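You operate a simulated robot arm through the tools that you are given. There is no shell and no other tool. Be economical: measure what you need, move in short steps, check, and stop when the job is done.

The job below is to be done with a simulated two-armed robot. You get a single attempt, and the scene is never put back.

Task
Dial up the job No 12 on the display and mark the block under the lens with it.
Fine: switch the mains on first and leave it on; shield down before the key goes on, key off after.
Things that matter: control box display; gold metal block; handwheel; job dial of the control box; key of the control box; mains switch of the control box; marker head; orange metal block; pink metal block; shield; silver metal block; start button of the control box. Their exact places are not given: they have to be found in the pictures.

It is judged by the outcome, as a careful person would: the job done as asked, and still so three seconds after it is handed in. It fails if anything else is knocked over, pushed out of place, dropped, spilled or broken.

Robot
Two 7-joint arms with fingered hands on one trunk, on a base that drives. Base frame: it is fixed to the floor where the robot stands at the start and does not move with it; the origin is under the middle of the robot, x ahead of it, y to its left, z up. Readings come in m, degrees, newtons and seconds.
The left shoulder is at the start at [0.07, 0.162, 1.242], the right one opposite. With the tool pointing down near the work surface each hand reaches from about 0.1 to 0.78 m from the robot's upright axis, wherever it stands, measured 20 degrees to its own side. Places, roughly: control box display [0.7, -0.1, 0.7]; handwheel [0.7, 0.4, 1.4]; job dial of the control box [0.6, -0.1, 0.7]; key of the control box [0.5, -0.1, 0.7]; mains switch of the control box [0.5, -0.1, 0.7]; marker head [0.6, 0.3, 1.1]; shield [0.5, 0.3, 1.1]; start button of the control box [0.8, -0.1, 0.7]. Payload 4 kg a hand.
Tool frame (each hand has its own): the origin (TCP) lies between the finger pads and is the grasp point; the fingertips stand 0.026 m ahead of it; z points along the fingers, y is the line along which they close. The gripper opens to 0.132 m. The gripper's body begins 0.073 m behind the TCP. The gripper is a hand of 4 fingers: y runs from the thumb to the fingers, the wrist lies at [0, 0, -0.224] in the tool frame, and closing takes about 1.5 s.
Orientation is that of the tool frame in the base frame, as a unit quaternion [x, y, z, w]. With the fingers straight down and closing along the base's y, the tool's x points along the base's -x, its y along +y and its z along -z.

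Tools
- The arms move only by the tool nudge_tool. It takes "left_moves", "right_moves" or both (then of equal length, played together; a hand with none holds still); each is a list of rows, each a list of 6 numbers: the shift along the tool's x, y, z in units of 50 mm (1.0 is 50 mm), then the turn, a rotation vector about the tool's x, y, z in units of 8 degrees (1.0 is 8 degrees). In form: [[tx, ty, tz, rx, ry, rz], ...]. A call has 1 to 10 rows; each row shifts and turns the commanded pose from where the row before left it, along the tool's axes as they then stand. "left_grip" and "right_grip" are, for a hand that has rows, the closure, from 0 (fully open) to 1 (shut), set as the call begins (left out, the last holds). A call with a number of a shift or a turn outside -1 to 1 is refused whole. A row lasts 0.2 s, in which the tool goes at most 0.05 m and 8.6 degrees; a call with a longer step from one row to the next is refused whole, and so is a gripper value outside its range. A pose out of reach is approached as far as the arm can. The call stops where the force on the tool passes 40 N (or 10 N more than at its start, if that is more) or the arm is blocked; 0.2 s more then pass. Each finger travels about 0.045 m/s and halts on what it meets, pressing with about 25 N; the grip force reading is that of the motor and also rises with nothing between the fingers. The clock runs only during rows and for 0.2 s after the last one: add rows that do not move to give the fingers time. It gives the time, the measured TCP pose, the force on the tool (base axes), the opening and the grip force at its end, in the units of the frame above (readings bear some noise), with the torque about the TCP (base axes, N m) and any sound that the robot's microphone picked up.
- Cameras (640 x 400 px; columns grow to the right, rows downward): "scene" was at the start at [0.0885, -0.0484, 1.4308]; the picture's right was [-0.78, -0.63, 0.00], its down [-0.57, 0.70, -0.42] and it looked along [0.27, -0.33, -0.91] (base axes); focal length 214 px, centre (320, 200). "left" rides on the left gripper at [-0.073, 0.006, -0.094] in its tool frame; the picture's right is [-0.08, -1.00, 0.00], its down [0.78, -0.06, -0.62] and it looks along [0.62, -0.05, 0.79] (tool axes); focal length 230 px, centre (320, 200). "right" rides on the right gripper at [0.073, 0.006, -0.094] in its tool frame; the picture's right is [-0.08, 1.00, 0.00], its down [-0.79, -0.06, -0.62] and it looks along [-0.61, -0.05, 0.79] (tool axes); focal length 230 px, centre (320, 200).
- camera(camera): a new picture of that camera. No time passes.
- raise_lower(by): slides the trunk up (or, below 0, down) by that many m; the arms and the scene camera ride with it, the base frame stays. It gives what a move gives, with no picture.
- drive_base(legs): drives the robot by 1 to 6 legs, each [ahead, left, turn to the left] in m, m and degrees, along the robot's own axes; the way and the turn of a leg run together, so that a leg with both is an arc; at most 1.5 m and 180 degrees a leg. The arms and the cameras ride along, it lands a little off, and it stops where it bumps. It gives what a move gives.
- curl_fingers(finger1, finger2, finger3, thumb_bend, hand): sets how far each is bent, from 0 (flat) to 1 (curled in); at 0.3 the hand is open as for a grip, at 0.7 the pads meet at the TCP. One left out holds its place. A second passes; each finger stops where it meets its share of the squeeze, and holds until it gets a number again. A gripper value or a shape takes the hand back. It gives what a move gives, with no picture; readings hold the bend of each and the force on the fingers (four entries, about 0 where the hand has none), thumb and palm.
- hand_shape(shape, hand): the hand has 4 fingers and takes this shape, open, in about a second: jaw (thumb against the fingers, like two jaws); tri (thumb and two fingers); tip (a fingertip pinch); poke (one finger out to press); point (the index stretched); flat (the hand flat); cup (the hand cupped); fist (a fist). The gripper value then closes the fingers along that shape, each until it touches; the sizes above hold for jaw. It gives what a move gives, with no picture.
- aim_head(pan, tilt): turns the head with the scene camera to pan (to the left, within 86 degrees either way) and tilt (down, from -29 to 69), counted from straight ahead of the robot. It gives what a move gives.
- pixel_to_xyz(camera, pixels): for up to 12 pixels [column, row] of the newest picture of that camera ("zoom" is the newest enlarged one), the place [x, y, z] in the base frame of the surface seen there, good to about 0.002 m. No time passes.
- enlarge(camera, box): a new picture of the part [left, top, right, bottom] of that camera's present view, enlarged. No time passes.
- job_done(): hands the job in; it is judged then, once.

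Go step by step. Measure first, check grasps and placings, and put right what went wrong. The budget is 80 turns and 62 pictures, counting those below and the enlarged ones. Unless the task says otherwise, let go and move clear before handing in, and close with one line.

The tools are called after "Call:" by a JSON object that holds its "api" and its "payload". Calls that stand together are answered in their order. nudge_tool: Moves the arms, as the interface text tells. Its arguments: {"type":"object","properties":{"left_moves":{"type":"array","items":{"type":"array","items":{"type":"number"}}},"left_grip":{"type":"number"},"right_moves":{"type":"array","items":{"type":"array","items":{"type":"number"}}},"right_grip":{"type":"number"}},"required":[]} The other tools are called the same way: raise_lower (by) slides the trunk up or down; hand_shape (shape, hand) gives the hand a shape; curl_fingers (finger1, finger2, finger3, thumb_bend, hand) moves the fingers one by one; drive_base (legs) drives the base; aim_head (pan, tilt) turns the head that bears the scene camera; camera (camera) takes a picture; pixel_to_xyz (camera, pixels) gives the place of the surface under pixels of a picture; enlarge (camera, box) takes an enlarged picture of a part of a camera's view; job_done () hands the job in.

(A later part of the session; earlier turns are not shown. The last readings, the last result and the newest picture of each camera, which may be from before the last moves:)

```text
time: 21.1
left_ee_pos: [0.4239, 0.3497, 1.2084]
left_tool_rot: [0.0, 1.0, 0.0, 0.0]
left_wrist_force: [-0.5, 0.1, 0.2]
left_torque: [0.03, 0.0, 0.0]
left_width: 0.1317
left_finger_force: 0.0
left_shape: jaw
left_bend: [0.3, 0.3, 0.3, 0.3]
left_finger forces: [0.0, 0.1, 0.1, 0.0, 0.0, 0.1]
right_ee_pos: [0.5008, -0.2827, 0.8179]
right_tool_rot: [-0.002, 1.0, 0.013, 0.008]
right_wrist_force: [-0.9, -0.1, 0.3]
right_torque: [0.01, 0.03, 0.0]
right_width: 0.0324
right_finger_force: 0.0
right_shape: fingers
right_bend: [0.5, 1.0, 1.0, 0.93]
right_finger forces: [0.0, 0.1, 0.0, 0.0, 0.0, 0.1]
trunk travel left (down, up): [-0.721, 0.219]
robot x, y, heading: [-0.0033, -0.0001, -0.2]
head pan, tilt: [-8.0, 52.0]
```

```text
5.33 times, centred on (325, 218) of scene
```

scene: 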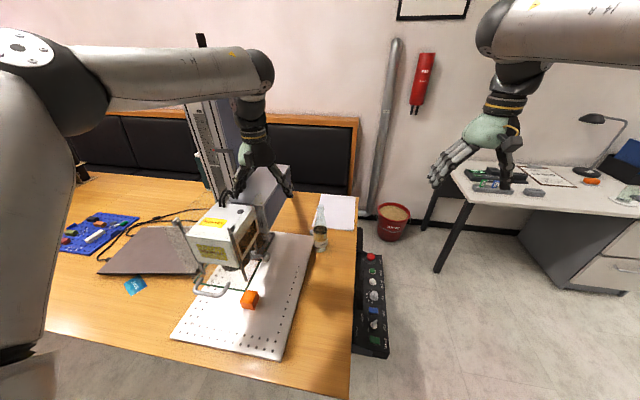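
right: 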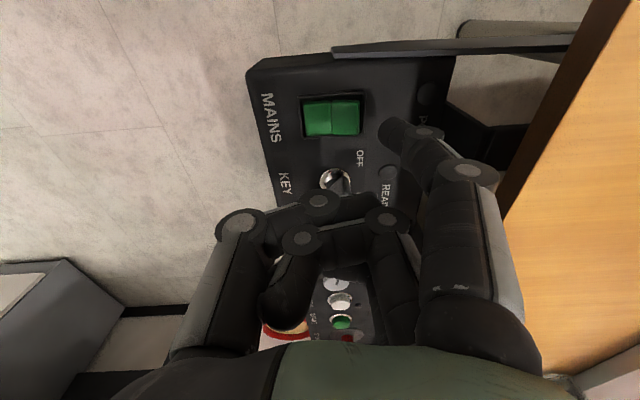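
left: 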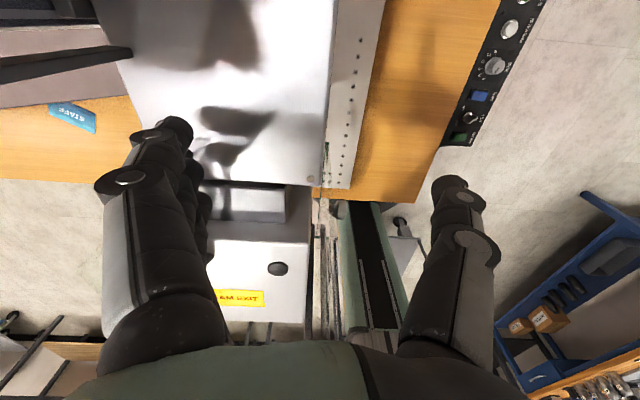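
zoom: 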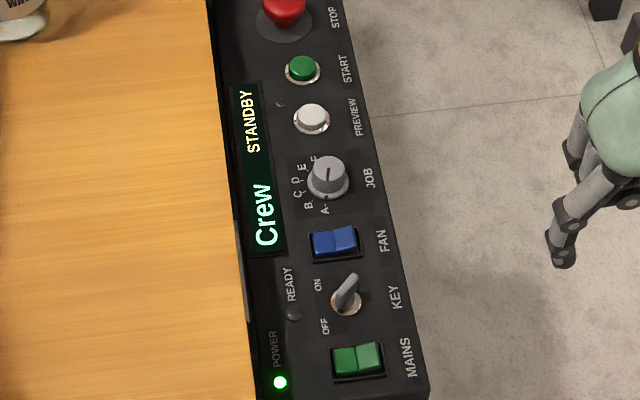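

Display reads "Crew / STANDBY", so each dial letter has a text; I need "No 12". I'll make a two-finger pinch (finger 2 + thumb) and go above the dial to look.

Call:
{"api": "curl_fingers", "payload": {"hand": "right", "finger1": 1, "finger2": 0.5, "finger3": 1, "thumb_bend": 0.5}}

Call:
{"api": "nudge_tool", "payload": {"right_moves": [[-0.66, 0, 0, 0.19, 0.11, 0.03], [-0.66, 0.5, 0, 0, 0, 0], [-0.66, 0.7, 0, 0, 0, 0], [-0.66, 0.7, 0, 0, 0, 0], [0, 0.8, 0, 0, 0, 0], [0, 0.71, 0, 0, 0, 0], [0, 0, 0, 0, 0, 0]]}}

Call:
{"api": "camera", "payload": {"camera": "right"}}

```text
time: 22.1
left_ee_pos: [0.4242, 0.3508, 1.2087]
left_tool_rot: [0.0, 1.0, -0.001, 0.0]
left_wrist_force: [0.1, 0.3, -1.2]
left_torque: [0.02, 0.03, 0.0]
left_width: 0.1319
left_finger_force: 0.0
left_shape: jaw
left_bend: [0.3, 0.3, 0.3, 0.3]
left_finger forces: [0.0, 0.0, 0.0, 0.1, 0.1, 0.0]
right_ee_pos: [0.5042, -0.2812, 0.8178]
right_tool_rot: [-0.002, 1.0, 0.013, 0.009]
right_wrist_force: [1.2, 1.2, 0.0]
right_torque: [0.0, -0.01, -0.02]
right_width: 0.0474
right_finger_force: 0.1
right_shape: fingers
right_bend: [1.0, 0.5, 1.0, 0.5]
right_finger forces: [0.0, 0.0, 0.0, 0.0, 0.0, 0.0]
trunk travel left (down, up): [-0.721, 0.219]
robot x, y, heading: [0.0006, -0.0006, -0.0]
head pan, tilt: [-8.0, 52.0]
```

```text
time: 23.7
left_ee_pos: [0.4234, 0.3506, 1.21]
left_tool_rot: [0.0, 1.0, 0.0, -0.001]
left_wrist_force: [-0.3, -0.3, 0.3]
left_torque: [0.01, -0.04, 0.03]
left_width: 0.1318
left_finger_force: 0.0
left_shape: jaw
left_bend: [0.3, 0.3, 0.3, 0.3]
left_finger forces: [0.0, 0.0, 0.0, 0.1, 0.1, 0.0]
right_ee_pos: [0.6374, -0.1102, 0.8184]
right_tool_rot: [0.001, 1.0, -0.001, 0.001]
right_wrist_force: [0.0, -0.1, 0.0]
right_torque: [0.0, -0.01, -0.03]
right_width: 0.0471
right_finger_force: 0.2
right_shape: fingers
right_bend: [1.0, 0.5, 1.0, 0.5]
right_finger forces: [0.0, 0.0, 0.0, 0.0, 0.0, 0.0]
trunk travel left (down, up): [-0.721, 0.219]
robot x, y, heading: [-0.0007, -0.0004, 0.0]
head pan, tilt: [-8.0, 52.0]
```

```text
31 pictures are left
```

right: 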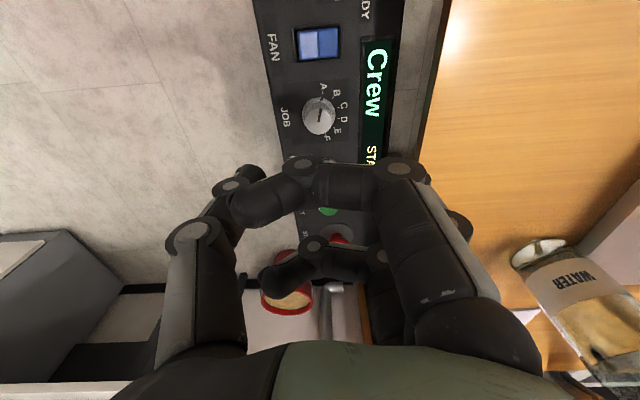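

Call:
{"api": "enlarge", "payload": {"camera": "right", "box": [275, 60, 395, 165]}}

Call:
{"api": "pixel_to_xyz", "payload": {"camera": "right", "pixels": [[318, 116], [308, 116], [329, 116], [318, 104], [318, 128], [460, 225], [250, 172], [445, 225], [570, 300]]}}

```text
3.81 times, centred on (335, 112) of right
```

zoom: 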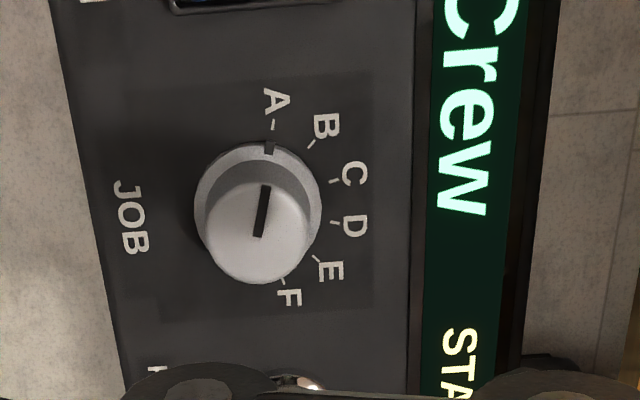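

```text
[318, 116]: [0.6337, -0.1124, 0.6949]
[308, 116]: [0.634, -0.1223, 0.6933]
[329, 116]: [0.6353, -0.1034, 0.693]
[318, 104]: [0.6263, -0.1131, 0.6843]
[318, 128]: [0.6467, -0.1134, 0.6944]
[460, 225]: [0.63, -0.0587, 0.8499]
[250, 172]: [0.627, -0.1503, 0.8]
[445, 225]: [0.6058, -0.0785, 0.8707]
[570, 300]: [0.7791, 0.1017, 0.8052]
```

Dial is at A; centre ≈ (0.634,-0.1125), top z 0.695, A→F is clockwise from above with 30° steps. Descend around it and pinch.

Call:
{"api": "nudge_tool", "payload": {"right_moves": [[0.07, -0.05, 0.7, 0, 0, 0], [0, 0, 0.7, 0, 0, 0], [0, 0, 0.5, 0, 0, 0], [0, 0, 0.3, 0, 0, 0], [0, 0, 0, 0, 0, 0]]}}

Call:
{"api": "curl_fingers", "payload": {"hand": "right", "finger2": 0.75, "thumb_bend": 0.75}}

Call:
{"api": "camera", "payload": {"camera": "right"}}

```text
time: 24.9
left_ee_pos: [0.4243, 0.3511, 1.2084]
left_tool_rot: [0.0, 1.0, 0.0, -0.001]
left_wrist_force: [0.5, -0.1, 0.3]
left_torque: [0.01, 0.01, -0.01]
left_width: 0.1318
left_finger_force: 0.0
left_shape: jaw
left_bend: [0.3, 0.3, 0.3, 0.3]
left_finger forces: [0.0, 0.0, 0.0, 0.1, 0.1, 0.0]
right_ee_pos: [0.6322, -0.112, 0.7081]
right_tool_rot: [0.0, 1.0, 0.0, 0.001]
right_wrist_force: [-0.3, 0.7, 0.4]
right_torque: [0.02, 0.01, -0.02]
right_width: 0.0471
right_finger_force: 0.1
right_shape: fingers
right_bend: [1.0, 0.5, 1.0, 0.5]
right_finger forces: [0.0, 0.0, 0.0, 0.0, 0.1, 0.0]
trunk travel left (down, up): [-0.721, 0.219]
robot x, y, heading: [-0.0003, -0.0016, 0.1]
head pan, tilt: [-8.0, 52.0]
```

```text
time: 25.9
left_ee_pos: [0.4256, 0.3502, 1.2081]
left_tool_rot: [-0.001, 1.0, 0.0, 0.0]
left_wrist_force: [0.2, 0.4, -1.0]
left_torque: [0.03, 0.03, 0.02]
left_width: 0.1319
left_finger_force: 0.0
left_shape: jaw
left_bend: [0.3, 0.3, 0.3, 0.3]
left_finger forces: [0.0, 0.0, 0.0, 0.1, 0.0, 0.0]
right_ee_pos: [0.6328, -0.1135, 0.7081]
right_tool_rot: [0.001, 1.0, 0.0, 0.0]
right_wrist_force: [-3.8, -4.3, -3.5]
right_torque: [-0.02, 0.13, -0.02]
right_width: 0.0396
right_finger_force: 9.5
right_shape: fingers
right_bend: [1.0, 0.64, 1.0, 0.68]
right_finger forces: [0.0, 7.5, 0.0, 0.0, 11.3, 0.1]
trunk travel left (down, up): [-0.721, 0.219]
robot x, y, heading: [-0.0014, -0.0022, -0.2]
head pan, tilt: [-8.0, 52.0]
```

```text
29 pictures are left
```

right: 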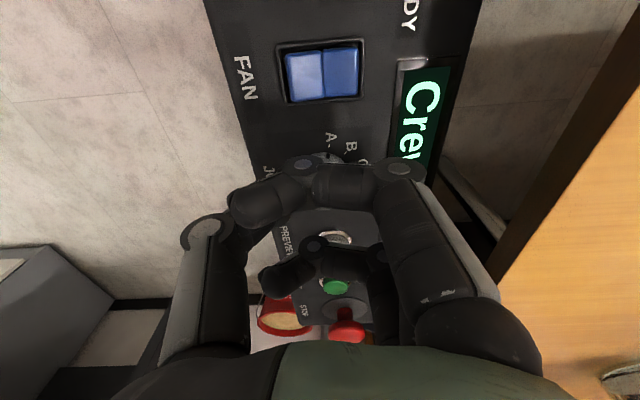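

Finger 2 and thumb grip the knob (7.5/11 N) and the display is readable at (415,110). Turn one step.

Call:
{"api": "nudge_tool", "payload": {"right_moves": [[0, 0, 0, 0, 0, 0.94], [0, 0, 0, 0, 0, 0.94], [0, 0, 0, 0, 0, 0.94], [0, 0, 0, 0, 0, 0.94], [0, 0, 0, 0, 0, 0]]}}

Call:
{"api": "camera", "payload": {"camera": "right"}}

```text
time: 27.1
left_ee_pos: [0.4237, 0.3527, 1.2079]
left_tool_rot: [0.0, 1.0, 0.0, 0.001]
left_wrist_force: [0.2, 0.2, 0.5]
left_torque: [-0.04, 0.01, -0.02]
left_width: 0.1319
left_finger_force: 0.0
left_shape: jaw
left_bend: [0.3, 0.3, 0.3, 0.3]
left_finger forces: [0.0, 0.0, 0.1, 0.0, 0.1, 0.0]
right_ee_pos: [0.6333, -0.1105, 0.7083]
right_tool_rot: [0.259, 0.966, 0.0, 0.001]
right_wrist_force: [-7.5, 4.5, -1.8]
right_torque: [0.22, 0.13, 0.04]
right_width: 0.0397
right_finger_force: 10.1
right_shape: fingers
right_bend: [1.0, 0.64, 1.0, 0.68]
right_finger forces: [0.1, 11.0, 0.1, 0.1, 9.7, 0.1]
trunk travel left (down, up): [-0.721, 0.219]
robot x, y, heading: [-0.0008, 0.001, 0.1]
head pan, tilt: [-8.0, 52.0]
```

```text
28 pictures are left
```

right: 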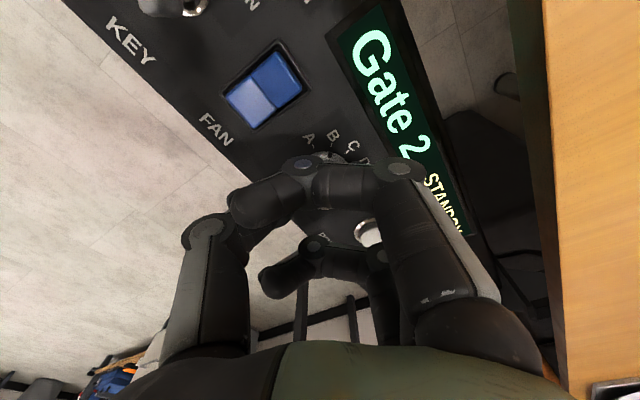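

Works: "Gate 2" at B. Next step.

Call:
{"api": "nudge_tool", "payload": {"right_moves": [[0, 0, 0, 0, 0, 0.94], [0, 0, 0, 0, 0, 0.94], [0, 0, 0, 0, 0, 0.94], [0, 0, 0, 0, 0, 0.94], [0, 0, 0, 0, 0, 0]]}}

Call:
{"api": "camera", "payload": {"camera": "right"}}

```text
time: 28.3
left_ee_pos: [0.4241, 0.3522, 1.2085]
left_tool_rot: [0.0, 1.0, -0.001, 0.001]
left_wrist_force: [-0.1, -0.9, 0.9]
left_torque: [0.03, 0.0, -0.01]
left_width: 0.1318
left_finger_force: 0.1
left_shape: jaw
left_bend: [0.3, 0.3, 0.3, 0.3]
left_finger forces: [0.0, 0.0, 0.1, 0.0, 0.0, 0.0]
right_ee_pos: [0.6323, -0.1086, 0.7078]
right_tool_rot: [0.502, 0.865, 0.0, 0.002]
right_wrist_force: [-7.0, 16.8, -1.8]
right_torque: [0.38, 0.07, 0.1]
right_width: 0.0397
right_finger_force: 11.5
right_shape: fingers
right_bend: [1.0, 0.63, 1.0, 0.68]
right_finger forces: [0.0, 13.1, 0.1, 0.0, 10.6, 0.0]
trunk travel left (down, up): [-0.721, 0.219]
robot x, y, heading: [-0.0048, 0.0017, -0.1]
head pan, tilt: [-8.0, 52.0]
```

```text
27 pictures are left
```

right: 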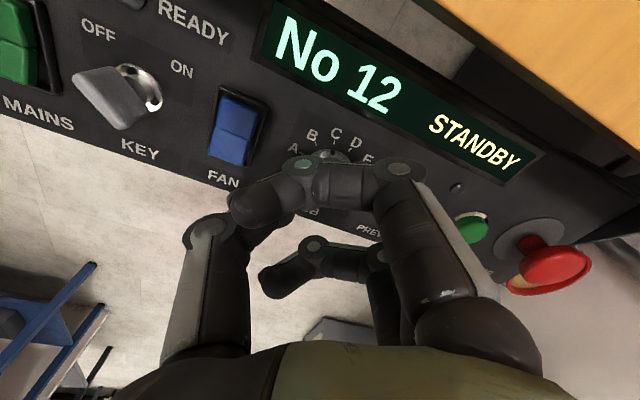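

"No 12" is showing. Release, lift, derotate and move away.

Call:
{"api": "curl_fingers", "payload": {"hand": "right", "finger2": 0.45, "thumb_bend": 0.45}}

Call:
{"api": "nudge_tool", "payload": {"right_moves": [[0, 0, -0.6, 0, 0, 0], [0, 0, -0.95, 0, 0, 0], [0, 0, -0.95, 0, 0, -0.94], [0, 0, -0.5, 0, 0, -0.94], [0, 0, 0, 0, 0, -0.94], [0, 0, 0, 0, 0, -0.94], [0, 0, 0, 0, 0, -0.94], [0, 0, 0, 0, 0, -0.94], [0, 0, 0, 0, 0, -0.94], [0, 0, 0, 0, 0, -0.94]]}}

Call:
{"api": "camera", "payload": {"camera": "right"}}

```text
time: 29.3
left_ee_pos: [0.4245, 0.3507, 1.209]
left_tool_rot: [0.0, 1.0, 0.0, 0.0]
left_wrist_force: [-0.2, -0.1, 0.7]
left_torque: [-0.04, 0.0, -0.01]
left_width: 0.1318
left_finger_force: 0.0
left_shape: jaw
left_bend: [0.3, 0.3, 0.3, 0.3]
left_finger forces: [0.1, 0.0, 0.0, 0.0, 0.0, 0.0]
right_ee_pos: [0.6328, -0.1141, 0.7073]
right_tool_rot: [0.501, 0.865, 0.001, 0.001]
right_wrist_force: [-0.2, 0.6, -0.5]
right_torque: [-0.03, 0.0, -0.02]
right_width: 0.0502
right_finger_force: 0.1
right_shape: fingers
right_bend: [1.0, 0.45, 1.0, 0.45]
right_finger forces: [0.0, 0.1, 0.0, 0.0, 0.1, 0.0]
trunk travel left (down, up): [-0.721, 0.219]
robot x, y, heading: [-0.0049, 0.0001, 0.3]
head pan, tilt: [-8.0, 52.0]
```

```text
time: 31.5
left_ee_pos: [0.4253, 0.3512, 1.2092]
left_tool_rot: [0.0, 1.0, 0.0, 0.0]
left_wrist_force: [-0.9, 0.0, -0.2]
left_torque: [0.02, 0.03, 0.02]
left_width: 0.132
left_finger_force: 0.0
left_shape: jaw
left_bend: [0.3, 0.3, 0.3, 0.3]
left_finger forces: [0.0, 0.1, 0.1, 0.1, 0.1, 0.0]
right_ee_pos: [0.633, -0.1116, 0.8576]
right_tool_rot: [-0.001, 1.0, 0.0, 0.0]
right_wrist_force: [0.0, 0.2, 0.7]
right_torque: [-0.04, -0.01, 0.01]
right_width: 0.0505
right_finger_force: 0.1
right_shape: fingers
right_bend: [1.0, 0.45, 1.0, 0.45]
right_finger forces: [0.1, 0.1, 0.1, 0.1, 0.0, 0.0]
trunk travel left (down, up): [-0.721, 0.219]
robot x, y, heading: [0.0023, 0.001, 0.0]
head pan, tilt: [-8.0, 52.0]
```

```text
26 pictures are left
```

right: 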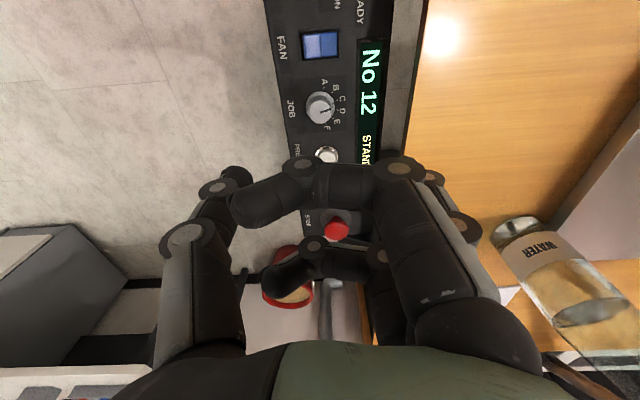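

Dial stays at C / "No 12". Now study the shield.

Call:
{"api": "aim_head", "payload": {"pan": 40, "tilt": 45}}

Call:
{"api": "enlarge", "payload": {"camera": "scene", "box": [220, 100, 420, 300]}}

```text
time: 32.6
left_ee_pos: [0.4251, 0.3521, 1.2073]
left_tool_rot: [0.0, 1.0, -0.001, 0.0]
left_wrist_force: [-0.5, -0.6, 0.5]
left_torque: [-0.03, -0.01, -0.03]
left_width: 0.1318
left_finger_force: 0.1
left_shape: jaw
left_bend: [0.3, 0.3, 0.3, 0.3]
left_finger forces: [0.0, 0.0, 0.1, 0.0, 0.1, 0.0]
right_ee_pos: [0.6332, -0.1124, 0.8573]
right_tool_rot: [0.001, 1.0, 0.0, 0.001]
right_wrist_force: [0.3, 0.0, 0.1]
right_torque: [-0.03, 0.01, 0.02]
right_width: 0.0506
right_finger_force: 0.0
right_shape: fingers
right_bend: [1.0, 0.45, 1.0, 0.45]
right_finger forces: [0.0, 0.1, 0.1, 0.0, 0.0, 0.1]
trunk travel left (down, up): [-0.721, 0.219]
robot x, y, heading: [0.0012, -0.0017, -0.0]
head pan, tilt: [40.0, 45.0]
```

```text
2.00 times, centred on (320, 200) of scene
```

zoom: 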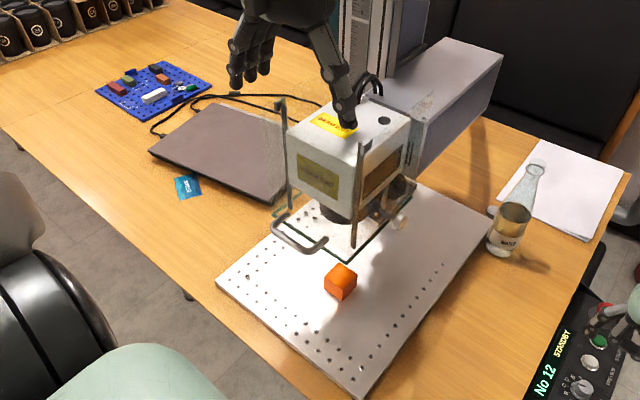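

Call:
{"api": "pixel_to_xyz", "payload": {"camera": "zoom", "pixels": [[335, 212], [362, 220], [350, 262], [272, 222], [290, 240], [320, 248], [283, 180], [357, 220], [400, 222], [340, 272], [355, 280], [385, 213]]}}

Call:
{"api": "enlarge", "payload": {"camera": "scene", "box": [280, 140, 370, 255]}}

```text
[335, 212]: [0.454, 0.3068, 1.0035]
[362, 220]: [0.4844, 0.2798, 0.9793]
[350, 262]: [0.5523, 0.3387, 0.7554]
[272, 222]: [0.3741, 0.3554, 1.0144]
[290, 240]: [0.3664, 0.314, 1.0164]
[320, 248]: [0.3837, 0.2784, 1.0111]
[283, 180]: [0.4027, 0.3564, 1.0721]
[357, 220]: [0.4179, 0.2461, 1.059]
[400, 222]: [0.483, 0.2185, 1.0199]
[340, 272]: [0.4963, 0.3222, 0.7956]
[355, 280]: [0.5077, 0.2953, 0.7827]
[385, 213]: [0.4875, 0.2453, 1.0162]
```

```text
3.48 times, centred on (325, 198) of scene
```

zoom: 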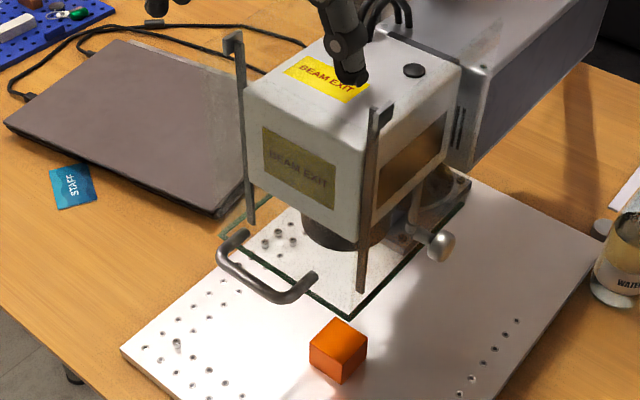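

Call:
{"api": "pixel_to_xyz", "payload": {"camera": "zoom", "pixels": [[350, 317], [376, 290], [410, 253], [440, 226], [300, 288], [245, 250], [222, 236], [440, 247], [414, 215], [361, 285], [375, 115], [236, 42]]}}

Call:
{"api": "enlarge", "payload": {"camera": "scene", "box": [310, 165, 370, 240]}}

```text
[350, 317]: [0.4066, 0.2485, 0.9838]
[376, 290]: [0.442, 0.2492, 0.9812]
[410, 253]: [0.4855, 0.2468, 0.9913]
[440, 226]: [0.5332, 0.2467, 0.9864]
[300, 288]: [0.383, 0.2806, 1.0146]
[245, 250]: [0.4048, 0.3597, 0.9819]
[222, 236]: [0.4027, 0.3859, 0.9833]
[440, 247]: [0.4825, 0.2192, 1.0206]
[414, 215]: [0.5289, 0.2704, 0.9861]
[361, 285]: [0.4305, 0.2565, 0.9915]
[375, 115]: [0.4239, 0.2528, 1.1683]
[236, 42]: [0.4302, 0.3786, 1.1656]
```

```text
5.33 times, centred on (340, 202) of scene
```

zoom: 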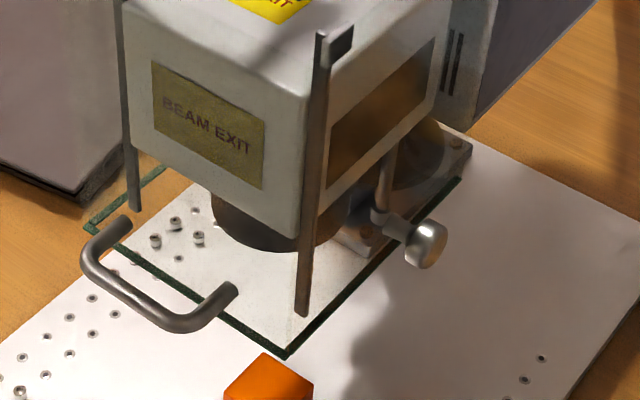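

The orange block is under the lens. The shield is a clear box with bottom edge z≈0.983 and a handle bar along y (x≈0.37, z≈1.013). I'll bring the left hand back off the head, make a pinch poker, and tilt it.

Call:
{"api": "nudge_tool", "payload": {"left_moves": [[0, 0, -0.6, 0, 0, 0], [0.9, 0, 0, 0, 0, 0], [0.9, -0.2, 0, 0, 0, 0], [0.7, -0.48, 0, 0, 0, 0], [0, 0, 0, 0, -0.94, 0], [0, 0, 0, 0, -0.94, 0], [0, 0, 0, 0, -0.94, 0], [0, 0, 0, 0, -0.93, 0], [0, 0, 0, 0, 0, 0]]}}

Call:
{"api": "curl_fingers", "payload": {"hand": "left", "finger1": 1, "finger2": 0.7, "finger3": 1, "thumb_bend": 0.7}}

Call:
{"api": "camera", "payload": {"camera": "scene"}}

```text
time: 34.6
left_ee_pos: [0.383, 0.2656, 1.2339]
left_tool_rot: [0.0, 0.966, 0.0, 0.258]
left_wrist_force: [-0.3, 1.2, -0.4]
left_torque: [-0.01, 0.02, -0.01]
left_width: 0.1319
left_finger_force: 0.0
left_shape: jaw
left_bend: [0.3, 0.3, 0.3, 0.3]
left_finger forces: [0.0, 0.0, 0.0, 0.0, 0.0, 0.1]
left hand out of reach, approached as far as the arm can: row 1, 2, 3, 4, 5, 6, 7, 8
right_ee_pos: [0.6327, -0.1118, 0.8577]
right_tool_rot: [0.0, 1.0, 0.0, 0.001]
right_wrist_force: [-1.0, 0.9, 0.1]
right_torque: [0.02, -0.01, -0.01]
right_width: 0.0505
right_finger_force: 0.1
right_shape: fingers
right_bend: [1.0, 0.45, 1.0, 0.45]
right_finger forces: [0.1, 0.0, 0.1, 0.0, 0.0, 0.0]
trunk travel left (down, up): [-0.721, 0.219]
robot x, y, heading: [-0.0018, 0.0003, -0.2]
head pan, tilt: [40.0, 45.0]
```

```text
time: 35.6
left_ee_pos: [0.3818, 0.2657, 1.233]
left_tool_rot: [0.001, 0.966, -0.001, 0.259]
left_wrist_force: [0.7, 0.2, -1.1]
left_torque: [-0.02, -0.01, 0.0]
left_width: 0.0392
left_finger_force: 0.0
left_shape: fingers
left_bend: [1.0, 0.7, 1.0, 0.7]
left_finger forces: [0.1, 0.0, 0.1, 0.0, 0.0, 0.1]
right_ee_pos: [0.6334, -0.1128, 0.8572]
right_tool_rot: [-0.001, 1.0, 0.001, 0.001]
right_wrist_force: [0.0, 0.5, -0.2]
right_torque: [-0.03, -0.01, 0.02]
right_width: 0.0503
right_finger_force: 0.0
right_shape: fingers
right_bend: [1.0, 0.45, 1.0, 0.45]
right_finger forces: [0.0, 0.0, 0.0, 0.1, 0.1, 0.1]
trunk travel left (down, up): [-0.721, 0.219]
robot x, y, heading: [0.0013, 0.0014, 0.2]
head pan, tilt: [40.0, 45.0]
```

```text
22 pictures are left
```

scene: 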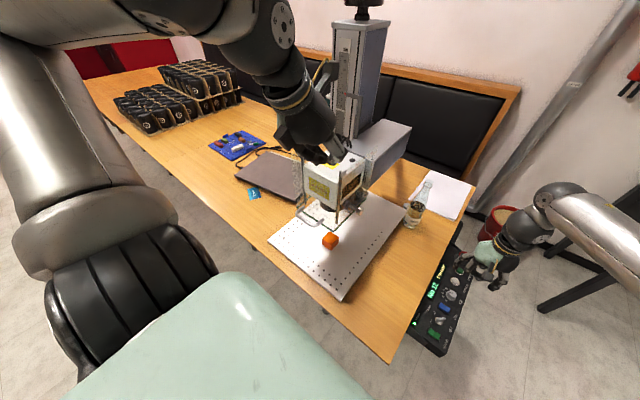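

The left arm is too folded here. I'll back the base 0.15 m to give it room.

Call:
{"api": "drive_base", "payload": {"legs": [[-0.15, 0, 0]]}}

Call:
{"api": "camera", "payload": {"camera": "left"}}

```text
time: 36.8
left_ee_pos: [0.3232, 0.2619, 1.2363]
left_tool_rot: [0.004, 0.965, -0.002, 0.263]
left_wrist_force: [-0.7, -0.4, 0.2]
left_torque: [-0.02, -0.06, 0.0]
left_width: 0.039
left_finger_force: 0.0
left_shape: fingers
left_bend: [1.0, 0.7, 1.0, 0.7]
left_finger forces: [0.0, 0.1, 0.1, 0.1, 0.0, 0.0]
right_ee_pos: [0.5742, -0.1155, 0.8631]
right_tool_rot: [0.003, 1.0, 0.0, 0.004]
right_wrist_force: [-0.5, 0.0, 1.0]
right_torque: [0.03, -0.05, 0.02]
right_width: 0.0503
right_finger_force: 0.1
right_shape: fingers
right_bend: [1.0, 0.45, 1.0, 0.45]
right_finger forces: [0.0, 0.0, 0.2, 0.0, 0.0, 0.0]
trunk travel left (down, up): [-0.721, 0.219]
robot x, y, heading: [-0.0491, -0.0008, -0.4]
head pan, tilt: [40.0, 45.0]
stopped in leg 1: the robot was blocked; the commanded pose is now the measured one
```

```text
21 pictures are left
```

left: 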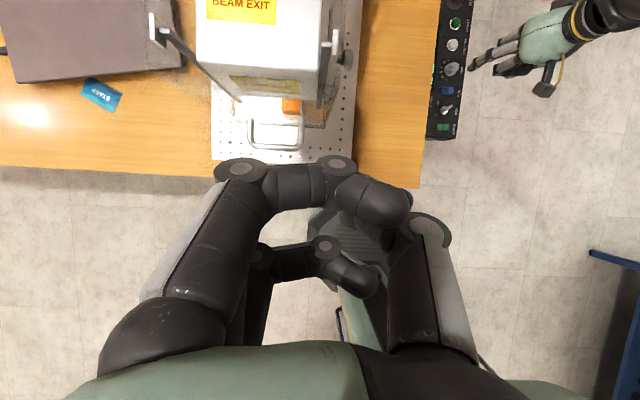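

Base blocked after 5 cm, so I'll stay here. Raising the trunk 0.2 m gives the left arm room to keep its tilt, then descend to above the handle.

Call:
{"api": "raise_lower", "payload": {"by": 0.2}}

Call:
{"api": "nudge_tool", "payload": {"left_moves": [[0.4, 0, 0.7, 0, 0, 0], [0.43, 0, 0.75, 0, 0, 0], [0.43, 0.2, 0.75, 0, 0, 0], [0.43, 0.3, 0.75, 0, 0, 0], [0.43, 0.3, 0.75, 0, 0, 0], [0.3, 0.3, 0.5, 0, 0, 0], [0, 0, 0, 0, 0, 0]]}}

Call:
{"api": "camera", "payload": {"camera": "left"}}

```text
time: 38.9
left_ee_pos: [0.3317, 0.261, 1.4327]
left_tool_rot: [0.004, 0.966, -0.001, 0.259]
left_wrist_force: [0.0, -0.6, -0.2]
left_torque: [-0.01, -0.02, -0.03]
left_width: 0.0391
left_finger_force: 0.1
left_shape: fingers
left_bend: [1.0, 0.7, 1.0, 0.7]
left_finger forces: [0.0, 0.1, 0.0, 0.0, 0.0, 0.0]
right_ee_pos: [0.5806, -0.1174, 1.0582]
right_tool_rot: [0.004, 1.0, -0.001, 0.001]
right_wrist_force: [-0.5, -0.1, 0.0]
right_torque: [0.01, -0.02, 0.04]
right_width: 0.0505
right_finger_force: 0.1
right_shape: fingers
right_bend: [1.0, 0.45, 1.0, 0.45]
right_finger forces: [0.0, 0.0, 0.1, 0.1, 0.1, 0.1]
trunk travel left (down, up): [-0.921, 0.019]
robot x, y, heading: [-0.0493, -0.0021, -0.1]
head pan, tilt: [40.0, 45.0]
```

```text
time: 40.5
left_ee_pos: [0.3893, 0.3289, 1.2499]
left_tool_rot: [0.003, 0.966, -0.001, 0.259]
left_wrist_force: [-0.3, 0.1, 0.0]
left_torque: [0.03, -0.04, 0.0]
left_width: 0.0389
left_finger_force: 0.0
left_shape: fingers
left_bend: [1.0, 0.7, 1.0, 0.7]
left_finger forces: [0.0, 0.0, 0.0, 0.1, 0.1, 0.0]
left hand out of reach, approached as far as the arm can: row 1, 2, 3, 4, 5
right_ee_pos: [0.5792, -0.118, 1.0582]
right_tool_rot: [0.003, 1.0, 0.0, 0.002]
right_wrist_force: [0.1, -0.6, 0.2]
right_torque: [-0.02, -0.06, -0.02]
right_width: 0.0506
right_finger_force: 0.0
right_shape: fingers
right_bend: [1.0, 0.45, 1.0, 0.45]
right_finger forces: [0.1, 0.0, 0.0, 0.1, 0.1, 0.1]
trunk travel left (down, up): [-0.921, 0.019]
robot x, y, heading: [-0.0519, -0.0034, -0.8]
head pan, tilt: [40.0, 45.0]
```

```text
20 pictures are left
```

left: 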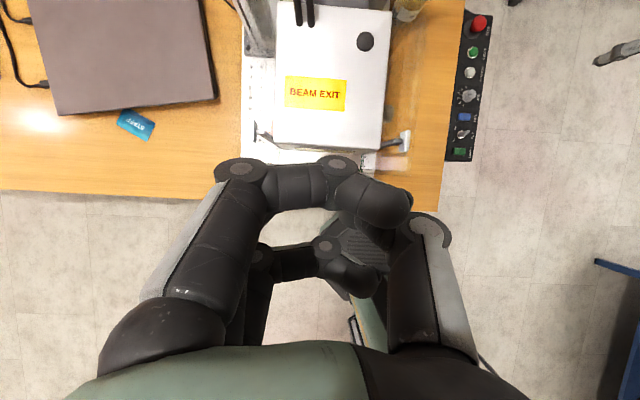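

Call:
{"api": "nudge_tool", "payload": {"left_moves": [[0.55, -0.24, -0.32, 0, 0, 0], [0.4175, 0, 0.723, 0, 0, 0], [0.4175, 0, 0.723, 0, 0, 0], [0.4175, 0, 0.723, 0, 0, 0], [0.35, 0, 0.61, 0, 0, 0], [0, 0, 0, 0, 0, 0]]}}

Call:
{"api": "camera", "payload": {"camera": "left"}}

Call:
{"api": "enlarge", "payload": {"camera": "scene", "box": [220, 100, 480, 360]}}

```text
time: 41.9
left_ee_pos: [0.3875, 0.328, 1.0918]
left_tool_rot: [0.003, 0.966, -0.001, 0.26]
left_wrist_force: [-0.2, 0.2, 0.4]
left_torque: [0.01, 0.01, 0.01]
left_width: 0.0388
left_finger_force: 1.0
left_shape: fingers
left_bend: [1.0, 0.7, 1.0, 0.7]
left_finger forces: [0.0, 0.1, 0.0, 0.0, 0.7, 0.0]
left hand out of reach, approached as far as the arm can: row 1
right_ee_pos: [0.5804, -0.1164, 1.057]
right_tool_rot: [0.003, 1.0, 0.0, 0.002]
right_wrist_force: [1.0, 0.3, 0.2]
right_torque: [0.0, 0.0, -0.05]
right_width: 0.0506
right_finger_force: 0.2
right_shape: fingers
right_bend: [1.0, 0.45, 1.0, 0.45]
right_finger forces: [0.1, 0.1, 0.0, 0.1, 0.1, 0.0]
trunk travel left (down, up): [-0.921, 0.019]
robot x, y, heading: [-0.0555, -0.0025, -0.4]
head pan, tilt: [40.0, 45.0]
```

```text
19 pictures are left
```

left: 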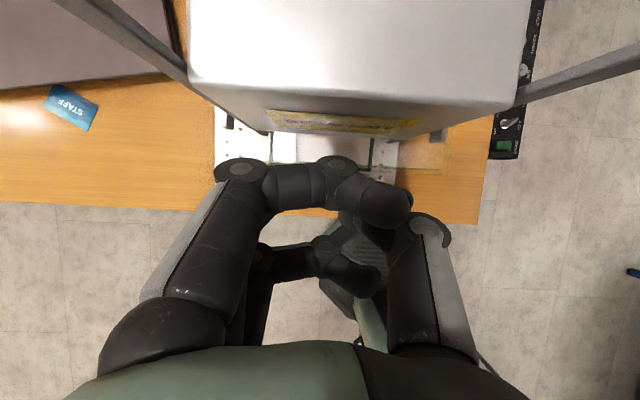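

```text
1.54 times, centred on (350, 230) of scene
```

zoom: 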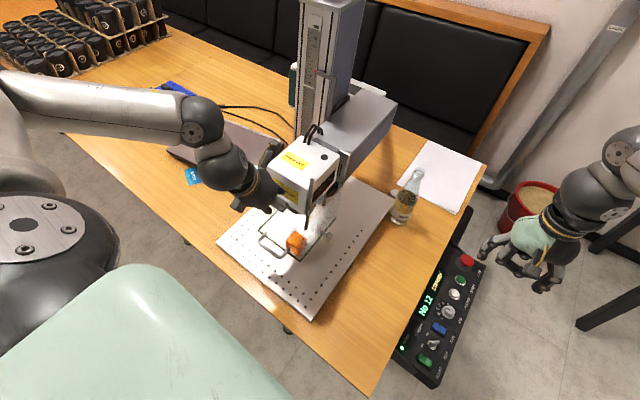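

The hand is ~3 cm too far forward, with a light touch. Back off 3.2 cm in -x, then check against the handle.

Call:
{"api": "nudge_tool", "payload": {"left_moves": [[0.28, 0, -0.16, 0, 0, 0], [0.27, -0.2, -0.16, 0, 0, 0], [0, 0, 0, 0, 0, 0]]}}

Call:
{"api": "enlarge", "payload": {"camera": "scene", "box": [300, 180, 400, 290]}}

```text
time: 42.7
left_ee_pos: [0.357, 0.3192, 1.0916]
left_tool_rot: [0.004, 0.966, -0.001, 0.259]
left_wrist_force: [0.1, -0.5, -0.6]
left_torque: [0.01, -0.01, 0.02]
left_width: 0.0389
left_finger_force: 0.0
left_shape: fingers
left_bend: [1.0, 0.7, 1.0, 0.7]
left_finger forces: [0.0, 0.0, 0.0, 0.1, 0.0, 0.1]
right_ee_pos: [0.5814, -0.1183, 1.0576]
right_tool_rot: [0.004, 1.0, -0.001, 0.0]
right_wrist_force: [0.4, -0.7, 0.1]
right_torque: [0.03, -0.01, -0.01]
right_width: 0.0506
right_finger_force: 0.1
right_shape: fingers
right_bend: [1.0, 0.45, 1.0, 0.45]
right_finger forces: [0.0, 0.1, 0.0, 0.0, 0.0, 0.0]
trunk travel left (down, up): [-0.921, 0.019]
robot x, y, heading: [-0.0533, -0.004, -0.7]
head pan, tilt: [40.0, 45.0]
```

```text
3.64 times, centred on (350, 235) of scene
```

zoom: 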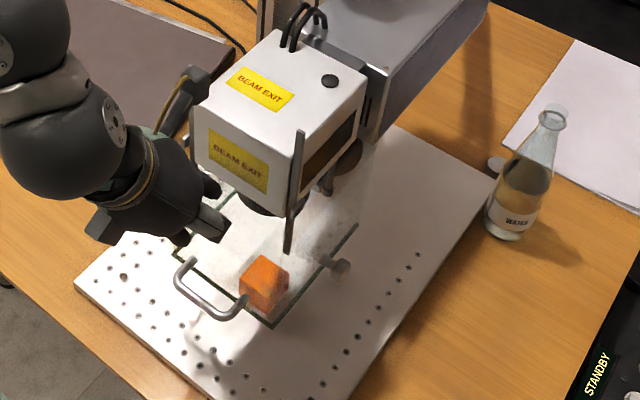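

The shield may have moved; measure the handle and edges again.

Call:
{"api": "pixel_to_xyz", "payload": {"camera": "zoom", "pixels": [[190, 295], [215, 316], [178, 270], [243, 300], [268, 325], [310, 275], [352, 228], [338, 262], [265, 265], [212, 218], [205, 190], [190, 256]]}}

```text
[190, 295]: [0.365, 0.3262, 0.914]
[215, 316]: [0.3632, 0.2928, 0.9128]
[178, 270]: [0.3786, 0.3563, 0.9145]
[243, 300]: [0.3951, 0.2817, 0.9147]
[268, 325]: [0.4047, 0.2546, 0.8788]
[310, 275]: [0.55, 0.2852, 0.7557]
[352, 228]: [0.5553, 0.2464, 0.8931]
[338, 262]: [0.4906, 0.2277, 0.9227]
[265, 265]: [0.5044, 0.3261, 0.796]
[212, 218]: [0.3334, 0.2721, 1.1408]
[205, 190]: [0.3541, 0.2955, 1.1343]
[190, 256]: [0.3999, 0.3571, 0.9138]
```

The shield has slid down 0.10 m already (handle now z≈0.914): it moves by friction. Follow it down and push on the handle.

Call:
{"api": "nudge_tool", "payload": {"left_moves": [[0.35, 0, 0.606, 0, 0, 0], [0.35, 0, 0.606, 0, 0, 0], [0.35, 0, 0.606, 0, 0, 0], [0.35, 0, 0.606, 0, 0, 0], [0, 0, 0, 0, 0, 0]]}}

Call:
{"api": "enlarge", "payload": {"camera": "scene", "box": [300, 180, 400, 290]}}

Call:
{"api": "pixel_to_xyz", "payload": {"camera": "zoom", "pixels": [[190, 295], [215, 316], [190, 270], [205, 285], [200, 265], [215, 270]]}}

```text
time: 43.9
left_ee_pos: [0.3568, 0.3192, 0.9498]
left_tool_rot: [0.004, 0.966, -0.002, 0.26]
left_wrist_force: [-0.4, 0.3, 0.4]
left_torque: [0.01, -0.04, -0.01]
left_width: 0.0388
left_finger_force: 0.0
left_shape: fingers
left_bend: [1.0, 0.7, 1.0, 0.7]
left_finger forces: [0.0, 0.0, 0.0, 0.0, 0.0, 0.0]
right_ee_pos: [0.581, -0.1172, 1.0576]
right_tool_rot: [0.004, 1.0, 0.0, 0.003]
right_wrist_force: [-0.4, -0.1, 0.4]
right_torque: [-0.01, 0.0, 0.0]
right_width: 0.0505
right_finger_force: 0.1
right_shape: fingers
right_bend: [1.0, 0.45, 1.0, 0.45]
right_finger forces: [0.1, 0.0, 0.0, 0.1, 0.0, 0.1]
trunk travel left (down, up): [-0.921, 0.019]
robot x, y, heading: [-0.0515, -0.0005, -0.2]
head pan, tilt: [40.0, 45.0]
```

```text
3.64 times, centred on (350, 235) of scene
```

zoom: 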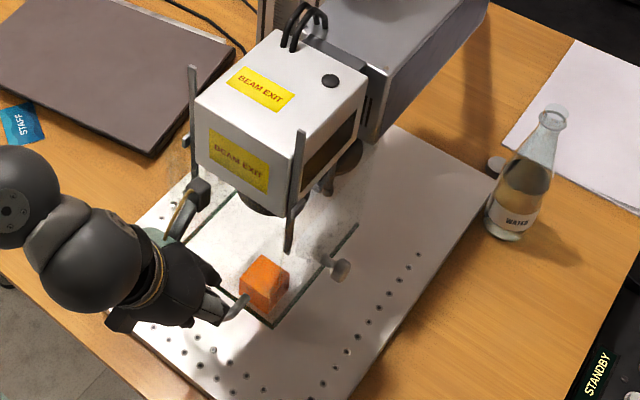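

```text
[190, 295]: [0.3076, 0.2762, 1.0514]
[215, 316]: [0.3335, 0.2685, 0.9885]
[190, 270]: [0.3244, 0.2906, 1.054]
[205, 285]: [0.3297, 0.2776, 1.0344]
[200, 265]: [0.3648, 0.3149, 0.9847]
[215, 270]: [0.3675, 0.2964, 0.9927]
```

Now push down in small steps.

Call:
{"api": "nudge_tool", "payload": {"left_moves": [[0.2, 0, 0.346, 0, 0, 0], [0.2, 0, 0.346, 0, 0, 0], [0.2, 0, 0.346, 0, 0, 0], [0.2, 0, 0.346, 0, 0, 0], [0.2, 0, 0.346, 0, 0, 0], [0, 0, 0, 0, 0, 0]]}}

Call:
{"api": "enlarge", "payload": {"camera": "scene", "box": [300, 180, 400, 290]}}

Call:
{"api": "pixel_to_xyz", "payload": {"camera": "zoom", "pixels": [[352, 228], [268, 325], [270, 328], [275, 335], [338, 268], [340, 290]]}}

```text
time: 45.1
left_ee_pos: [0.3549, 0.3155, 0.8639]
left_tool_rot: [0.001, 0.964, -0.003, 0.264]
left_wrist_force: [-7.6, 1.1, 19.4]
left_torque: [0.03, -0.01, 0.01]
left_width: 0.0383
left_finger_force: 12.3
left_shape: fingers
left_bend: [1.0, 0.71, 1.0, 0.72]
left_finger forces: [0.0, 11.7, 0.0, 0.0, 12.8, 0.0]
right_ee_pos: [0.5763, -0.1171, 1.061]
right_tool_rot: [0.002, 1.0, 0.001, 0.003]
right_wrist_force: [-0.3, 0.4, -0.4]
right_torque: [0.01, 0.0, -0.03]
right_width: 0.0507
right_finger_force: 0.0
right_shape: fingers
right_bend: [1.0, 0.45, 1.0, 0.45]
right_finger forces: [0.1, 0.0, 0.1, 0.1, 0.0, 0.0]
trunk travel left (down, up): [-0.921, 0.019]
robot x, y, heading: [-0.0526, -0.004, -0.5]
head pan, tilt: [40.0, 45.0]
stopped in row 5 (left hand): the force on the tool passed its limit at 57 N (the readings are from after the stop); the commanded pose is now the measured one
```

```text
3.64 times, centred on (350, 235) of scene
```

zoom: 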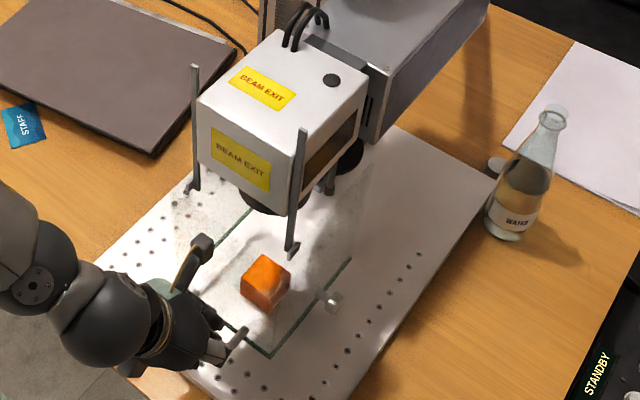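

```text
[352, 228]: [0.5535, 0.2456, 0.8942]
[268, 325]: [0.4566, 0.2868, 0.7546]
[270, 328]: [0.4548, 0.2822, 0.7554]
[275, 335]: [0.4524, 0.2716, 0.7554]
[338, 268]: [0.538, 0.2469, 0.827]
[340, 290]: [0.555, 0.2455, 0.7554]
```

Call:
{"api": "pixel_to_xyz", "payload": {"camera": "zoom", "pixels": [[270, 356], [240, 335], [232, 325], [350, 262], [330, 300], [290, 337], [300, 327], [215, 245]]}}

Call:
{"api": "nudge_tool", "payload": {"left_moves": [[0.05, 0, 0.087, 0, 0, 0], [0.05, 0, 0.087, 0, 0, 0], [0.05, 0, 0.087, 0, 0, 0], [0.05, 0, 0.087, 0, 0, 0], [0.05, 0, 0.087, 0, 0, 0], [0.05, 0, 0.087, 0, 0, 0], [0, 0, 0, 0, 0, 0]]}}

```text
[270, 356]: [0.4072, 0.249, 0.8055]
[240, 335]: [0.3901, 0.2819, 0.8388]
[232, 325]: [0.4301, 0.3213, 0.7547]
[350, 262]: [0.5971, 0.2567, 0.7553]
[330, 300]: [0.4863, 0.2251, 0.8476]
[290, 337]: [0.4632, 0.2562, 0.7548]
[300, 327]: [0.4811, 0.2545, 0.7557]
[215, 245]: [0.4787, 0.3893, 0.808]
```

```text
time: 45.4
left_ee_pos: [0.356, 0.3142, 0.8614]
left_tool_rot: [0.0, 0.964, -0.005, 0.266]
left_wrist_force: [-11.2, 2.5, 26.0]
left_torque: [0.05, 0.06, 0.01]
left_width: 0.0378
left_finger_force: 16.1
left_shape: fingers
left_bend: [1.0, 0.72, 1.0, 0.72]
left_finger forces: [0.0, 15.7, 0.0, 0.1, 15.9, 0.0]
right_ee_pos: [0.5772, -0.116, 1.0596]
right_tool_rot: [0.002, 1.0, 0.001, 0.004]
right_wrist_force: [-0.6, 0.2, -0.3]
right_torque: [-0.03, 0.06, 0.0]
right_width: 0.0506
right_finger_force: 0.1
right_shape: fingers
right_bend: [1.0, 0.45, 1.0, 0.45]
right_finger forces: [0.1, 0.0, 0.1, 0.0, 0.1, 0.0]
trunk travel left (down, up): [-0.921, 0.019]
robot x, y, heading: [-0.0533, -0.0017, -0.2]
head pan, tilt: [40.0, 45.0]
stopped in row 1 (left hand): the force on the tool passed its limit at 46 N (the readings are from after the stop); the commanded pose is now the measured one
```

Shield bottom is at z≈0.806, a firm end stop after ~0.178 m of travel (the rail length). Back the left hand off, and check it stays.

Call:
{"api": "nudge_tool", "payload": {"left_moves": [[-0.1, 0, -0.17, 0, 0, 0], [-0.2, 0, -0.35, 0, 0, 0], [0.3, 0, -0.65, 0, 0, 0], [0.3, 0, -0.8, 0, 0, 0], [0.0, 0, -0.95, 0, 0, 0], [0, 0, -0.95, 0, 0, 0], [0, 0, 0, 0, 0, 0]]}}

Call:
{"api": "enlarge", "payload": {"camera": "scene", "box": [260, 160, 440, 320]}}

Call:
{"api": "pixel_to_xyz", "payload": {"camera": "zoom", "pixels": [[282, 258], [262, 238], [330, 260], [262, 285]]}}

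```text
time: 47.0
left_ee_pos: [0.278, 0.3085, 1.0237]
left_tool_rot: [0.0, 0.966, -0.006, 0.259]
left_wrist_force: [0.2, 0.6, 0.2]
left_torque: [0.0, 0.02, 0.01]
left_width: 0.0389
left_finger_force: 0.1
left_shape: fingers
left_bend: [1.0, 0.7, 1.0, 0.7]
left_finger forces: [0.0, 0.0, 0.0, 0.0, 0.1, 0.0]
left hand out of reach, approached as far as the arm can: row 4, 5, 6
right_ee_pos: [0.582, -0.1163, 1.057]
right_tool_rot: [0.004, 1.0, 0.0, 0.001]
right_wrist_force: [-0.3, 0.5, 0.3]
right_torque: [0.02, 0.04, 0.03]
right_width: 0.0504
right_finger_force: 0.0
right_shape: fingers
right_bend: [1.0, 0.45, 1.0, 0.45]
right_finger forces: [0.0, 0.1, 0.0, 0.1, 0.1, 0.0]
trunk travel left (down, up): [-0.921, 0.019]
robot x, y, heading: [-0.0487, -0.005, -0.3]
head pan, tilt: [40.0, 45.0]
```

```text
2.50 times, centred on (350, 240) of scene
```

zoom: 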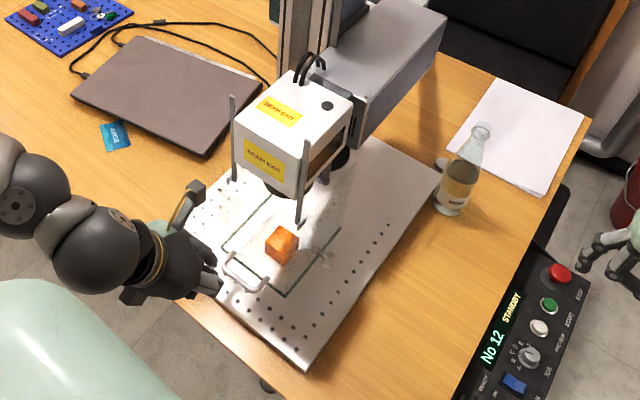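

```text
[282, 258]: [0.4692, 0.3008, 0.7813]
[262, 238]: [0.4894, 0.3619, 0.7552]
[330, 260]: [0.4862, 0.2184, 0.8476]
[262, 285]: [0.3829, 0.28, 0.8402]
```

Shield stays down. Move the left hand out left and up, then restore the trunk height and base position for the right arm.

Call:
{"api": "nudge_tool", "payload": {"left_moves": [[0, 0.9, 0, 0, 0, 0], [0, 0.9, 0, 0, 0, 0], [0, 0.9, 0, 0, 0, 0], [0, 0.9, 0, 0, 0, 0], [-0.45, 0, -0.78, 0, 0, 0], [-0.45, 0, -0.78, 0, 0, 0], [-0.45, 0, -0.78, 0, 0, 0], [-0.45, 0, -0.78, 0, 0, 0], [0, 0, 0, 0, 0, 0]]}}

Call:
{"api": "raise_lower", "payload": {"by": -0.2}}

Call:
{"api": "drive_base", "payload": {"legs": [[0.05, 0, 0.3]]}}

Call:
{"api": "curl_fingers", "payload": {"hand": "right", "finger1": 1, "finger2": 0.55, "finger3": 1, "thumb_bend": 0.55}}

```text
time: 49.0
left_ee_pos: [0.2751, 0.4929, 1.2011]
left_tool_rot: [0.001, 0.965, -0.006, 0.264]
left_wrist_force: [0.5, 0.3, 0.4]
left_torque: [0.0, -0.02, 0.04]
left_width: 0.0391
left_finger_force: 0.2
left_shape: fingers
left_bend: [1.0, 0.7, 1.0, 0.7]
left_finger forces: [0.0, 0.0, 0.0, 0.0, 0.0, 0.1]
left hand out of reach, approached as far as the arm can: row 1, 2
right_ee_pos: [0.5803, -0.1143, 1.0578]
right_tool_rot: [0.003, 1.0, 0.0, 0.002]
right_wrist_force: [0.1, -1.2, 0.9]
right_torque: [-0.01, 0.01, 0.02]
right_width: 0.0506
right_finger_force: 0.0
right_shape: fingers
right_bend: [1.0, 0.45, 1.0, 0.45]
right_finger forces: [0.0, 0.0, 0.1, 0.1, 0.1, 0.1]
trunk travel left (down, up): [-0.921, 0.019]
robot x, y, heading: [-0.0515, -0.0049, -0.4]
head pan, tilt: [40.0, 45.0]
```

```text
time: 51.2
left_ee_pos: [0.2757, 0.4917, 1.0005]
left_tool_rot: [0.001, 0.965, -0.005, 0.264]
left_wrist_force: [-0.6, 0.4, 0.1]
left_torque: [0.02, 0.0, 0.0]
left_width: 0.0389
left_finger_force: 0.0
left_shape: fingers
left_bend: [1.0, 0.7, 1.0, 0.7]
left_finger forces: [0.1, 0.1, 0.1, 0.0, 0.0, 0.0]
right_ee_pos: [0.5793, -0.1164, 0.8585]
right_tool_rot: [0.002, 1.0, -0.001, 0.002]
right_wrist_force: [0.9, -0.5, 0.6]
right_torque: [-0.02, -0.01, 0.01]
right_width: 0.0505
right_finger_force: 0.1
right_shape: fingers
right_bend: [1.0, 0.45, 1.0, 0.45]
right_finger forces: [0.1, 0.1, 0.1, 0.1, 0.1, 0.1]
trunk travel left (down, up): [-0.721, 0.219]
robot x, y, heading: [-0.0554, -0.0001, -0.0]
head pan, tilt: [40.0, 45.0]
```

```text
time: 52.1
left_ee_pos: [0.3194, 0.4946, 1.0008]
left_tool_rot: [-0.001, 0.964, -0.006, 0.265]
left_wrist_force: [-0.1, -0.1, -0.1]
left_torque: [0.01, -0.02, 0.03]
left_width: 0.0392
left_finger_force: 0.0
left_shape: fingers
left_bend: [1.0, 0.7, 1.0, 0.7]
left_finger forces: [0.0, 0.0, 0.0, 0.0, 0.0, 0.1]
right_ee_pos: [0.6276, -0.1123, 0.86]
right_tool_rot: [0.0, 1.0, 0.0, 0.003]
right_wrist_force: [-0.4, 0.2, 0.3]
right_torque: [-0.03, -0.06, 0.02]
right_width: 0.0504
right_finger_force: 0.2
right_shape: fingers
right_bend: [1.0, 0.45, 1.0, 0.45]
right_finger forces: [0.0, 0.1, 0.0, 0.1, 0.0, 0.1]
trunk travel left (down, up): [-0.721, 0.219]
robot x, y, heading: [-0.0071, 0.0009, -0.1]
head pan, tilt: [40.0, 45.0]
```

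```text
time: 53.1
left_ee_pos: [0.321, 0.4933, 1.0005]
left_tool_rot: [-0.001, 0.965, -0.005, 0.263]
left_wrist_force: [-0.3, 0.4, -0.5]
left_torque: [-0.01, -0.03, 0.0]
left_width: 0.0392
left_finger_force: 0.1
left_shape: fingers
left_bend: [1.0, 0.7, 1.0, 0.7]
left_finger forces: [0.0, 0.0, 0.0, 0.1, 0.0, 0.1]
right_ee_pos: [0.629, -0.113, 0.8596]
right_tool_rot: [0.0, 1.0, 0.0, 0.001]
right_wrist_force: [0.0, -0.2, -0.1]
right_torque: [0.0, 0.02, -0.03]
right_width: 0.0451
right_finger_force: 0.0
right_shape: fingers
right_bend: [1.0, 0.55, 1.0, 0.55]
right_finger forces: [0.1, 0.0, 0.0, 0.1, 0.1, 0.1]
trunk travel left (down, up): [-0.721, 0.219]
robot x, y, heading: [-0.0054, -0.0013, -0.1]
head pan, tilt: [40.0, 45.0]
```

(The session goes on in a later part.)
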